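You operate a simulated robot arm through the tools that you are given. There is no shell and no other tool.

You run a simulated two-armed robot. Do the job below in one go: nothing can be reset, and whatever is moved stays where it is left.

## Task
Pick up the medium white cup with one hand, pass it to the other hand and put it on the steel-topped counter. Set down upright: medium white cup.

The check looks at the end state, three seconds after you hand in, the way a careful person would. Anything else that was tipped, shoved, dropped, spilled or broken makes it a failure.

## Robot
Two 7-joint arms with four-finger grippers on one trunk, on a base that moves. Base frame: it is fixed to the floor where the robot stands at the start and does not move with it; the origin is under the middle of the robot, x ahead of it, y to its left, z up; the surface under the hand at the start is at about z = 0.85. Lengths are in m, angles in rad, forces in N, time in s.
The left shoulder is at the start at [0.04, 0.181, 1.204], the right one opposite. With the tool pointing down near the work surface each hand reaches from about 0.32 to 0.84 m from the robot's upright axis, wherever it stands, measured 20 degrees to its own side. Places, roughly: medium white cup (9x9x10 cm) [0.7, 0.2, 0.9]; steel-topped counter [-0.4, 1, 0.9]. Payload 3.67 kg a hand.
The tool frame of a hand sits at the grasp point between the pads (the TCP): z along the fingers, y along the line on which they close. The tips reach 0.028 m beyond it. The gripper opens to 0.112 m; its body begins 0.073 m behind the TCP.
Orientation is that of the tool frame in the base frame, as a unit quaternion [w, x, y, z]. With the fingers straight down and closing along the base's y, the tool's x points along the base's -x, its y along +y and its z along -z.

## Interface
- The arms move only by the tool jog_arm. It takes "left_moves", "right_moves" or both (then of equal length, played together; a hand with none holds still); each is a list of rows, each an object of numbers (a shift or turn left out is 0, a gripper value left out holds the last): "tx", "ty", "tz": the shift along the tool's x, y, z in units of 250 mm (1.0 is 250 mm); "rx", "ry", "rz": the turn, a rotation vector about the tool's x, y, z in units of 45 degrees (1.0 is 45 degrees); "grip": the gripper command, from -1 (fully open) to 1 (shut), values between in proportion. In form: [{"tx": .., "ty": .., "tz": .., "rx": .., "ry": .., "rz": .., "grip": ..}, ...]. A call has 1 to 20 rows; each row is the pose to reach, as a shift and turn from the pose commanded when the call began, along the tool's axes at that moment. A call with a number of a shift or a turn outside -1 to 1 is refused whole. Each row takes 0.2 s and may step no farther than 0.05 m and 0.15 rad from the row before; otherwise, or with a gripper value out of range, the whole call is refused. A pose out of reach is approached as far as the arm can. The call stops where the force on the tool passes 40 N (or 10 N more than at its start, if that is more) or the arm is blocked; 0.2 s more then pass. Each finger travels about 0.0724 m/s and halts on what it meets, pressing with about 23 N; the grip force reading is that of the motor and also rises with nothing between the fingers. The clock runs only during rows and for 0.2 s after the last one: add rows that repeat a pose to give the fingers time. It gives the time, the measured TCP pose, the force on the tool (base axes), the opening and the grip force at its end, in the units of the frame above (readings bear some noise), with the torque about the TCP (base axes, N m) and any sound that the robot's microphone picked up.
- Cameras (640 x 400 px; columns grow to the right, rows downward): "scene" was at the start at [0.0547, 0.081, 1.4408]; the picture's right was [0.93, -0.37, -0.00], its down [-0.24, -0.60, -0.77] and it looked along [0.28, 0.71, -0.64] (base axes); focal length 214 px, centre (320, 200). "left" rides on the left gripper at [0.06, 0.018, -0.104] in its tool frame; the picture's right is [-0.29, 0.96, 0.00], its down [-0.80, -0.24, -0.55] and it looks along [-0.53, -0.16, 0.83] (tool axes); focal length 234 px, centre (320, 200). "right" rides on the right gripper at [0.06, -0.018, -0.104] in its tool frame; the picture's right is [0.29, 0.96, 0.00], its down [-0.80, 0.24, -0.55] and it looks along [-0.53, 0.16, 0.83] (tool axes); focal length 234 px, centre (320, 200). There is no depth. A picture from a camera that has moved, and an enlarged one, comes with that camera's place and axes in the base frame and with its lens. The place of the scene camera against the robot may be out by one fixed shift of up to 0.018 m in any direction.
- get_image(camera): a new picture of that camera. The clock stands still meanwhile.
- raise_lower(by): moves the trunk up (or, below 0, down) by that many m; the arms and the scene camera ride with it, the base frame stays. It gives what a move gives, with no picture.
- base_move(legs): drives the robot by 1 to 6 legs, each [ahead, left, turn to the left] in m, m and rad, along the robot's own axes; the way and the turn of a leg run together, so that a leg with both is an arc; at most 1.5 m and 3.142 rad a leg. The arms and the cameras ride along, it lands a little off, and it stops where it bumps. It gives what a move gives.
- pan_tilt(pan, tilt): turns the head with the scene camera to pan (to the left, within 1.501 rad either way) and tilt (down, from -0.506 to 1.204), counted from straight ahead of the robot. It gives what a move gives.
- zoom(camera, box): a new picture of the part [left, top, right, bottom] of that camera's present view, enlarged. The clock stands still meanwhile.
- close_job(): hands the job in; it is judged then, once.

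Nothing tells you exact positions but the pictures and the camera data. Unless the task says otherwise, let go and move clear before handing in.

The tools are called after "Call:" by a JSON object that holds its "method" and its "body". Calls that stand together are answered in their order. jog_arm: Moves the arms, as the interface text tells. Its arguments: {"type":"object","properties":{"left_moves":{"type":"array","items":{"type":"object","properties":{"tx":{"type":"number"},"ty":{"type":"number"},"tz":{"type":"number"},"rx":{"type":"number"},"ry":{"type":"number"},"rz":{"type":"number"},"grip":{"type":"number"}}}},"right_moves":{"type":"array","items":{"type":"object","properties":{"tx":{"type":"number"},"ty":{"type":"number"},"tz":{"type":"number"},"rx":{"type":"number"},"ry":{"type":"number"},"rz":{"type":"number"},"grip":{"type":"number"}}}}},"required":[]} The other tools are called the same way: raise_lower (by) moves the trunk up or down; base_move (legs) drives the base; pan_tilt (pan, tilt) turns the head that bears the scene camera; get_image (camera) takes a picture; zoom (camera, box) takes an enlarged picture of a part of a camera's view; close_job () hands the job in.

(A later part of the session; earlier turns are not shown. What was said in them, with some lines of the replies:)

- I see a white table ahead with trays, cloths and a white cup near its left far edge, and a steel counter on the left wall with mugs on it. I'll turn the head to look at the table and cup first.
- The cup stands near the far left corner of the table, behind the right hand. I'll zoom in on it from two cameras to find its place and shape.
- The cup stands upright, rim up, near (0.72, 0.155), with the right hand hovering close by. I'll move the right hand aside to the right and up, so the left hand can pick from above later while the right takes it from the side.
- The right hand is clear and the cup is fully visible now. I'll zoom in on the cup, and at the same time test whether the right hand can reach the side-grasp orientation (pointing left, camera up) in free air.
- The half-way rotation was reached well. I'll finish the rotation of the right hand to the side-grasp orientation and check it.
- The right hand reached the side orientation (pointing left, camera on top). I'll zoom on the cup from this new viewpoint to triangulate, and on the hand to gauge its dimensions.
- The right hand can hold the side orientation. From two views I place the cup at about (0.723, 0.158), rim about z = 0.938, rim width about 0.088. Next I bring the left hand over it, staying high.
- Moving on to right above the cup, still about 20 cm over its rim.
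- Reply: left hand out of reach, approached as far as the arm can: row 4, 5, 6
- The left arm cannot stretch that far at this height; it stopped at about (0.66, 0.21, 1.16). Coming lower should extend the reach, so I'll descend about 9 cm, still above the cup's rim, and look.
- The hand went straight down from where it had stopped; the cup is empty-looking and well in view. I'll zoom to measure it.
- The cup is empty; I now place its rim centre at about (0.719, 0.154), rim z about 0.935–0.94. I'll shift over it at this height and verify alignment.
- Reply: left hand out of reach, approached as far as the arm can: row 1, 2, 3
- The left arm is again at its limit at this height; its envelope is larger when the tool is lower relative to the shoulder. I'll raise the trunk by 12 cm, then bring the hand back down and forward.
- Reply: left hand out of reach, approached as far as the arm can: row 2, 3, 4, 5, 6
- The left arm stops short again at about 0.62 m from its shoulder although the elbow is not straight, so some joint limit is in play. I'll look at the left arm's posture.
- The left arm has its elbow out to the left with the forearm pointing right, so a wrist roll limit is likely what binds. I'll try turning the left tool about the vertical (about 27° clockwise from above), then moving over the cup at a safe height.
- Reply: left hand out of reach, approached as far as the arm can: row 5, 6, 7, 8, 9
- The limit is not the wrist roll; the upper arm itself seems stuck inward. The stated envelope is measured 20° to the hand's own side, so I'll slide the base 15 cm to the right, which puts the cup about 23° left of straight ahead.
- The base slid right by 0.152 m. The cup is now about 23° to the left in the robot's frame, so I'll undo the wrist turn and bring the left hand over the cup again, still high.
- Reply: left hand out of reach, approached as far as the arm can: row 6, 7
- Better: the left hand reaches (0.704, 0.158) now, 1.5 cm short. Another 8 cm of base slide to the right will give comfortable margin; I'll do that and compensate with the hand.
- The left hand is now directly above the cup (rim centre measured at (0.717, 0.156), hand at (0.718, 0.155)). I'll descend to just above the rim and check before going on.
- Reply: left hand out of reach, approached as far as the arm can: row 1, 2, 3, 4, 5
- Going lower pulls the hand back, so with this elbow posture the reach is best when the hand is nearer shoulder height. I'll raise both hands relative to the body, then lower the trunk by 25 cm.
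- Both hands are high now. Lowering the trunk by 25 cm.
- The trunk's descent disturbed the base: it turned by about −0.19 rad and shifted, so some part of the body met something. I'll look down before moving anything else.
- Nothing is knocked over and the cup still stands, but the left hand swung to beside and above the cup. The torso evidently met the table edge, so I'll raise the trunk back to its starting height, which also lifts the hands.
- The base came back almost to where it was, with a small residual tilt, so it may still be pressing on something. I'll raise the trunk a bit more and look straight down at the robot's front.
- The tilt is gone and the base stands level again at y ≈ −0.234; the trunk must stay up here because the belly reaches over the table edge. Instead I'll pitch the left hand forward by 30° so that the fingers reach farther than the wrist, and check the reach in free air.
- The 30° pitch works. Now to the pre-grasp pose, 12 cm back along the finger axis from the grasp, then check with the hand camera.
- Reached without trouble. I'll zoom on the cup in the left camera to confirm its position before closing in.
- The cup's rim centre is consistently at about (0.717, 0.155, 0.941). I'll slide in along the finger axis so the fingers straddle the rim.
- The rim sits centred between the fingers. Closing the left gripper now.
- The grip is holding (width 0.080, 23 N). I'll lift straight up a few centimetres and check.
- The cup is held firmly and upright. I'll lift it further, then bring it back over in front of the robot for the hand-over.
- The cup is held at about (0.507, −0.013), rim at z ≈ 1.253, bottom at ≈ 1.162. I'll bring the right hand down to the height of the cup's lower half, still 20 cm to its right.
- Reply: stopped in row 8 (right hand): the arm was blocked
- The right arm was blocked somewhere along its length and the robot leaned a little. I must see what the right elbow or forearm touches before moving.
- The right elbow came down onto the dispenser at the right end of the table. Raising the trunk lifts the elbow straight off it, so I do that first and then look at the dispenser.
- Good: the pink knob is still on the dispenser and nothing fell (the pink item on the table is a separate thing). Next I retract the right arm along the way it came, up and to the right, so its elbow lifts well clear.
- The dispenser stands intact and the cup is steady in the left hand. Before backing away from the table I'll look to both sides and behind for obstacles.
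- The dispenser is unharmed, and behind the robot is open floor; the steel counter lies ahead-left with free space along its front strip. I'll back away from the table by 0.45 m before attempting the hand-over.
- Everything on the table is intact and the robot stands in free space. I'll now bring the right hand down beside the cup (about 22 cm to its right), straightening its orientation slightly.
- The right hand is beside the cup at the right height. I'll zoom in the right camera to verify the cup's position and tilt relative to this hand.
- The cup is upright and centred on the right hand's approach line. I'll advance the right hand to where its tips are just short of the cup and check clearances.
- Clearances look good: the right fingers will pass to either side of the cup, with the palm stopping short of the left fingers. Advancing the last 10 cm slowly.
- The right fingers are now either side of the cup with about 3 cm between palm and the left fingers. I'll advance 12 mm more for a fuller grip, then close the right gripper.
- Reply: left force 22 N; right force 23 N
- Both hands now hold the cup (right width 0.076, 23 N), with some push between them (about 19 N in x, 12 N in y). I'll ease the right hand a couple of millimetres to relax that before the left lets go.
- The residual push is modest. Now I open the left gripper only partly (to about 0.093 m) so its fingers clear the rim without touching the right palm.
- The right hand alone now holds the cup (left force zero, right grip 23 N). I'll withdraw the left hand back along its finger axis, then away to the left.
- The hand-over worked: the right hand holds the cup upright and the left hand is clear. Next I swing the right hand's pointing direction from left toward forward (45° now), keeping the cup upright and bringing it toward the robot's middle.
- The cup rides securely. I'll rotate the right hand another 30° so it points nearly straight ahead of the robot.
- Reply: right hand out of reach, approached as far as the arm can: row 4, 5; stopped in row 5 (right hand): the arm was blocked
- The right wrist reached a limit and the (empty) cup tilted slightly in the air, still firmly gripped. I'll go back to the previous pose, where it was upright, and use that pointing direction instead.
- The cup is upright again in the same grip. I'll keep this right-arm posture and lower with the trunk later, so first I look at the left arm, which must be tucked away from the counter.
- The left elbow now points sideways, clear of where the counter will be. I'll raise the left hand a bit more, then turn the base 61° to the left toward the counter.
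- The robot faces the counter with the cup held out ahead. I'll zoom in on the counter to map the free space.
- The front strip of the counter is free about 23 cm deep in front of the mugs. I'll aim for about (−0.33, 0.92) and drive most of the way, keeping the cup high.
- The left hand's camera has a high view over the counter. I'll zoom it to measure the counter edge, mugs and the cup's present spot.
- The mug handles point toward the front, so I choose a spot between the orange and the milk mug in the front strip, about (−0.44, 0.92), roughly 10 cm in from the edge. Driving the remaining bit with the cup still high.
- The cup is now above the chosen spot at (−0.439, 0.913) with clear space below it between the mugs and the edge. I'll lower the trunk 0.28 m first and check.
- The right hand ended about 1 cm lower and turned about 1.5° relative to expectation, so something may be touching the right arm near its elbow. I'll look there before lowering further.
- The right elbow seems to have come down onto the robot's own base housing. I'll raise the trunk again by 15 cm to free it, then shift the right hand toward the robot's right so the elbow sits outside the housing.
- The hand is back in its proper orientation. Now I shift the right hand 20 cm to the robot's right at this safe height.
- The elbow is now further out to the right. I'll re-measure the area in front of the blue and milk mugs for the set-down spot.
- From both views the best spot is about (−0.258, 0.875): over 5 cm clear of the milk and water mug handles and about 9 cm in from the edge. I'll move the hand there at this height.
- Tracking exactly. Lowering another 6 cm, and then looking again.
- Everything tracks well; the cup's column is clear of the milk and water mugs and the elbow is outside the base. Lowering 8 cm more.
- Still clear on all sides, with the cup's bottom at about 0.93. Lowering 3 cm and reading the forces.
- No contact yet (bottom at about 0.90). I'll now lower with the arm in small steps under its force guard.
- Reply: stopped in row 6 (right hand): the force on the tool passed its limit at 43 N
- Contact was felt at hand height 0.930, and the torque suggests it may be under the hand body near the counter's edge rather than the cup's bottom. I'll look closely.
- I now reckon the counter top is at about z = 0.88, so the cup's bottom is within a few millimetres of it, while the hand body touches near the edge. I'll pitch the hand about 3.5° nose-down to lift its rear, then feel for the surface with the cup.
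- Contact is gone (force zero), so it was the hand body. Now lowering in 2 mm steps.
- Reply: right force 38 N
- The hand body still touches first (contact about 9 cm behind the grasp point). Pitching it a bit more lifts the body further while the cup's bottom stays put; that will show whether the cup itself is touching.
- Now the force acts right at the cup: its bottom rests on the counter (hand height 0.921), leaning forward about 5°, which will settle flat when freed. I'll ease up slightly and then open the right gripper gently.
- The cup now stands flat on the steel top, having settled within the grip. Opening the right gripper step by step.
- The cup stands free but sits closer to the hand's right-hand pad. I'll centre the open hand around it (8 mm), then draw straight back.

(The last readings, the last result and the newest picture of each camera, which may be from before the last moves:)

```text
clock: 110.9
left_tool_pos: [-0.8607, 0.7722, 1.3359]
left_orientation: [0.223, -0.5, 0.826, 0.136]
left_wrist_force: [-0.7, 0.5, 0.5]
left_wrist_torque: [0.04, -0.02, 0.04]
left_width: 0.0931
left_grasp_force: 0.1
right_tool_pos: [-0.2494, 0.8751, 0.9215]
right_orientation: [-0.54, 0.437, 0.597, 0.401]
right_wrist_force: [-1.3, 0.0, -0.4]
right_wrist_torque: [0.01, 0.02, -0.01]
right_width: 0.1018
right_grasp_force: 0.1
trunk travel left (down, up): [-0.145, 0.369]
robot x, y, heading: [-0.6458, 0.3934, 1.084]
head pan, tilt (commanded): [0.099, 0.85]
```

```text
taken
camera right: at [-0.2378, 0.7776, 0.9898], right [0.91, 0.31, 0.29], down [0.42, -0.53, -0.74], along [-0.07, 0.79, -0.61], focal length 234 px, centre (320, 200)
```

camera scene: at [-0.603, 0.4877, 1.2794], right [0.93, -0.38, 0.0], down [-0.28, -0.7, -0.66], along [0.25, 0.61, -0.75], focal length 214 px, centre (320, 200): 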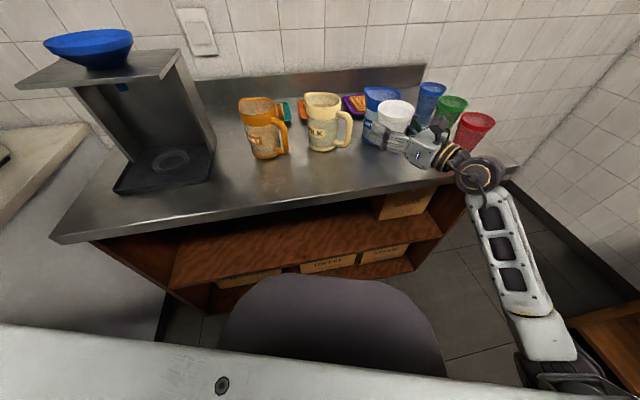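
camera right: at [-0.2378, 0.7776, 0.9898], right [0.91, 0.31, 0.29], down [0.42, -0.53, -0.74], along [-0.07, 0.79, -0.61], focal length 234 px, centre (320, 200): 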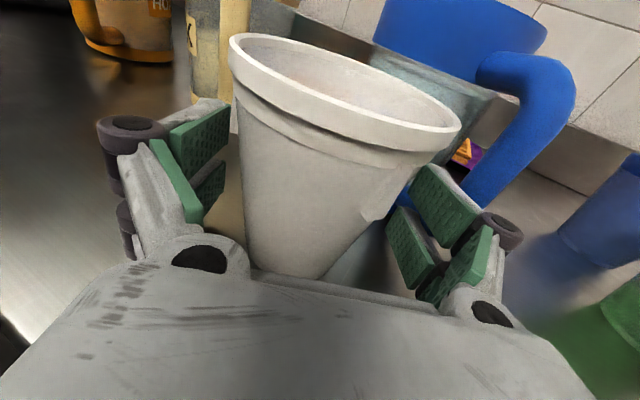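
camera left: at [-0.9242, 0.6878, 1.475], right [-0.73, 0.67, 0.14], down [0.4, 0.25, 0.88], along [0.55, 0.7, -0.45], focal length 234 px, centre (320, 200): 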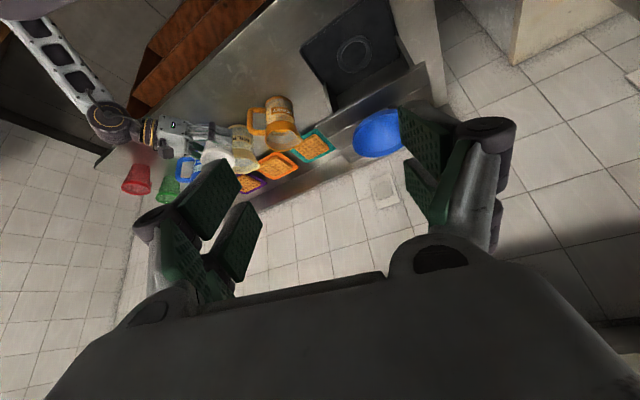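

The cup is now free of both pads. Drawing the right hand straight back.

Call:
{"method": "jog_arm", "body": {"right_moves": [{"tz": -0.03}, {"tz": -0.07}, {"tz": -0.12}, {"tz": -0.18}, {"tz": -0.25}, {"tz": -0.33}, {"tz": -0.41}, {"tz": -0.48}, {"tz": -0.48}]}}

Call:
{"method": "get_image", "body": {"camera": "right"}}

Call:
{"method": "zoom", "body": {"camera": "scene", "box": [300, 80, 500, 205]}}

```text
clock: 112.9
left_tool_pos: [-0.8605, 0.772, 1.3359]
left_orientation: [0.224, -0.5, 0.826, 0.136]
left_wrist_force: [0.7, -0.5, -0.1]
left_wrist_torque: [-0.04, 0.0, 0.01]
left_width: 0.0929
left_grasp_force: 0.1
right_tool_pos: [-0.215, 0.7618, 0.9339]
right_orientation: [-0.539, 0.439, 0.597, 0.401]
right_wrist_force: [-0.4, 0.0, 0.1]
right_wrist_torque: [-0.04, 0.0, -0.03]
right_width: 0.1017
right_grasp_force: 0.0
trunk travel left (down, up): [-0.145, 0.369]
robot x, y, heading: [-0.6443, 0.3919, 1.083]
head pan, tilt (commanded): [0.099, 0.85]
```

```text
taken
camera right: at [-0.2026, 0.6637, 1.0022], right [0.91, 0.31, 0.29], down [0.42, -0.53, -0.74], along [-0.07, 0.79, -0.61], focal length 234 px, centre (320, 200)
```

right: 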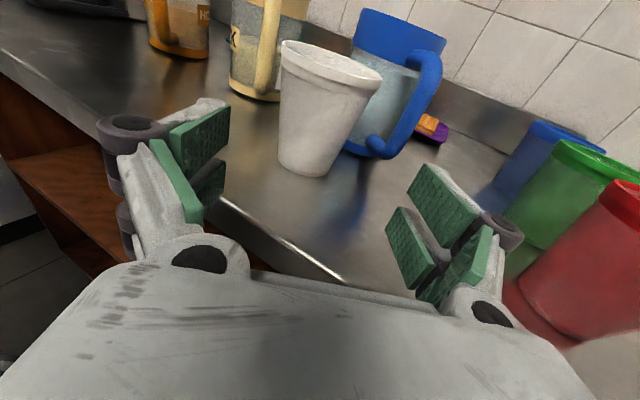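

```text
3.20 times, centred on (400, 142) of scene
camera zoom: at [-0.603, 0.4882, 1.249], right [0.93, -0.38, 0.0], down [-0.28, -0.7, -0.66], along [0.25, 0.61, -0.75], focal length 686 px, centre (64, 384)
```

zoom: 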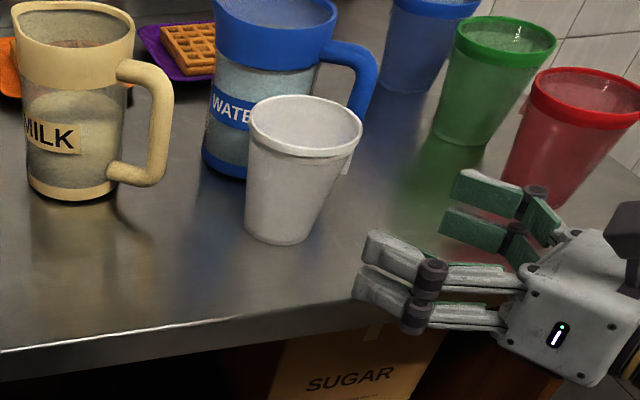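

The white cup stands upright and free on the steel counter, clear of the mugs. I'll back the robot away from the counter and take a last look.

Call:
{"method": "base_move", "body": {"legs": [[-0.3, 0, 0]]}}

Call:
{"method": "pan_tilt", "body": {"pan": 0.0, "tilt": 0.5}}

Call:
{"method": "get_image", "body": {"camera": "scene"}}

Call:
{"method": "zoom", "body": {"camera": "scene", "box": [180, 90, 500, 260]}}

Call:
{"method": "get_image", "body": {"camera": "right"}}

```text
clock: 115.0
left_tool_pos: [-1.0012, 0.5058, 1.3355]
left_orientation: [0.224, -0.498, 0.827, 0.136]
left_wrist_force: [0.3, -0.2, 0.3]
left_wrist_torque: [0.05, 0.04, -0.01]
left_width: 0.093
left_grasp_force: 0.0
right_tool_pos: [-0.3535, 0.4928, 0.9339]
right_orientation: [-0.539, 0.439, 0.596, 0.402]
right_wrist_force: [0.3, -0.2, 0.7]
right_wrist_torque: [-0.02, 0.01, -0.02]
right_width: 0.1021
right_grasp_force: 0.1
trunk travel left (down, up): [-0.145, 0.369]
robot x, y, heading: [-0.7847, 0.1325, 1.083]
head pan, tilt (commanded): [0.099, 0.85]
```

```text
clock: 115.8
left_tool_pos: [-1.0004, 0.5071, 1.3358]
left_orientation: [0.223, -0.498, 0.827, 0.135]
left_wrist_force: [-0.5, 0.3, -0.8]
left_wrist_torque: [-0.02, 0.02, -0.01]
left_width: 0.093
left_grasp_force: 0.0
right_tool_pos: [-0.354, 0.495, 0.9341]
right_orientation: [-0.539, 0.439, 0.595, 0.402]
right_wrist_force: [0.2, -0.3, 0.4]
right_wrist_torque: [0.0, 0.03, 0.01]
right_width: 0.1018
right_grasp_force: 0.1
trunk travel left (down, up): [-0.145, 0.369]
robot x, y, heading: [-0.789, 0.1306, 1.083]
head pan, tilt (commanded): [0.0, 0.499]
```

```text
taken
camera scene: at [-0.7305, 0.2298, 1.279], right [0.88, -0.47, 0.0], down [-0.23, -0.42, -0.88], along [0.41, 0.77, -0.48], focal length 214 px, centre (320, 200)
```

scene: 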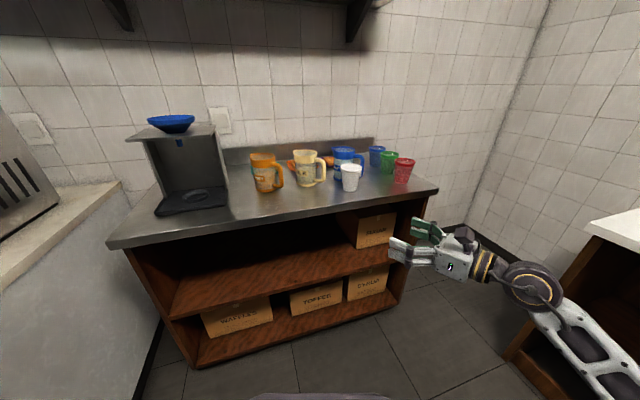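

```text
2.00 times, centred on (340, 175) of scene
camera zoom: at [-0.7305, 0.2298, 1.279], right [0.88, -0.47, 0.0], down [-0.23, -0.42, -0.88], along [0.41, 0.77, -0.48], focal length 429 px, centre (280, 250)
```

zoom: 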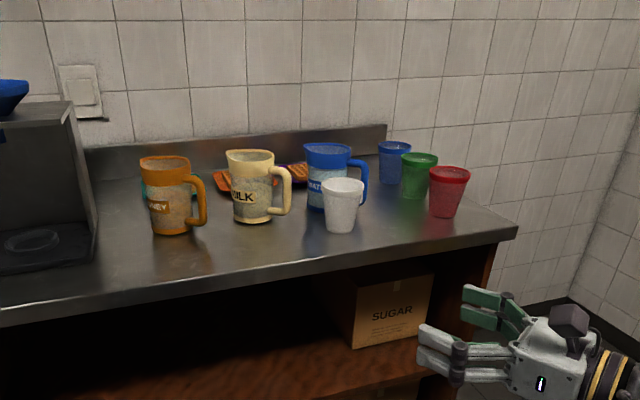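

```text
taken
camera right: at [-0.3424, 0.3961, 1.0021], right [0.91, 0.3, 0.29], down [0.42, -0.53, -0.74], along [-0.07, 0.79, -0.61], focal length 234 px, centre (320, 200)
```

right: 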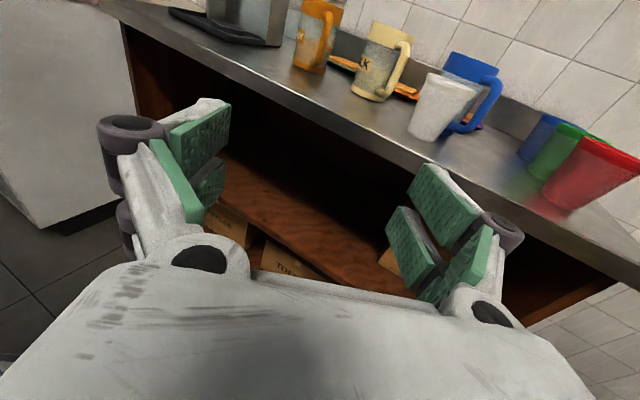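

The cup stands upright on the counter and everything around it is in place. One last look at the white table and dispenser to make sure nothing there was disturbed.

Call:
{"method": "pan_tilt", "body": {"pan": -1.2, "tilt": 0.3}}

Call:
{"method": "get_image", "body": {"camera": "scene"}}

Call:
{"method": "zoom", "body": {"camera": "scene", "box": [160, 100, 500, 300]}}

```text
clock: 117.2
left_tool_pos: [-1.0005, 0.5072, 1.335]
left_orientation: [0.223, -0.498, 0.827, 0.135]
left_wrist_force: [0.4, -0.1, -0.1]
left_wrist_torque: [-0.02, -0.02, -0.03]
left_width: 0.0932
left_grasp_force: 0.2
right_tool_pos: [-0.3539, 0.4957, 0.9335]
right_orientation: [-0.54, 0.438, 0.596, 0.402]
right_wrist_force: [0.0, 0.7, -0.3]
right_wrist_torque: [0.0, 0.0, 0.01]
right_width: 0.102
right_grasp_force: 0.1
trunk travel left (down, up): [-0.145, 0.369]
robot x, y, heading: [-0.7873, 0.1316, 1.082]
head pan, tilt (commanded): [-1.201, 0.3]
```

```text
taken
camera scene: at [-0.6806, 0.1384, 1.2974], right [-0.12, -0.99, 0.0], down [-0.29, 0.03, -0.96], along [0.95, -0.11, -0.3], focal length 214 px, centre (320, 200)
```

scene: 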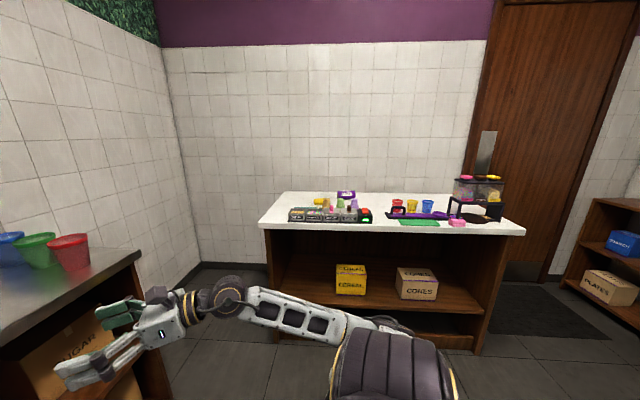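

```text
1.88 times, centred on (330, 200) of scene
camera zoom: at [-0.6806, 0.1384, 1.2974], right [-0.12, -0.99, 0.0], down [-0.29, 0.03, -0.96], along [0.95, -0.11, -0.3], focal length 404 px, centre (301, 200)
```

zoom: 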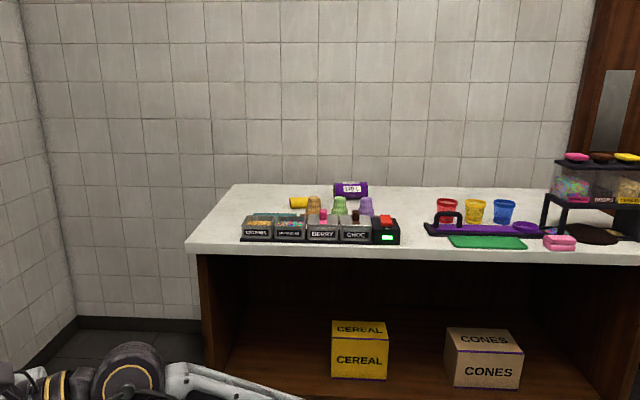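

The white table's items and the dispenser all stand upright where they were, and the white cup is upright on the steel counter with both hands clear of it. I'm handing the job in.

Call:
{"method": "close_job", "body": {}}

```text
The job is handed in.
```

The medium white cup is standing upright on the steel-topped counter, about 9 cm in from the front edge, just in front of the water mug. I picked it up with the left hand and passed it to the right, which set it down. Both hands are empty and clear of it.

Two things went wrong along the way:

- **Contact with the dispenser:** At the white table the arm or body met something twice, hard enough to turn the base the first time. I think it was the right elbow on the topping dispenser at the right end. Afterwards the dispenser was upright with its knobs in place, and everything else on the table looked undisturbed. I can't rule out that the dispenser moved slightly.
- **Contact with the counter:** While lowering the cup, the right hand's body touched the counter near its front edge before the cup did. I pitched the hand forward about 5° to clear it, then lowered until the cup rested on the counter. The last pictures show the cup standing straight and no mugs or cups on the counter out of place.
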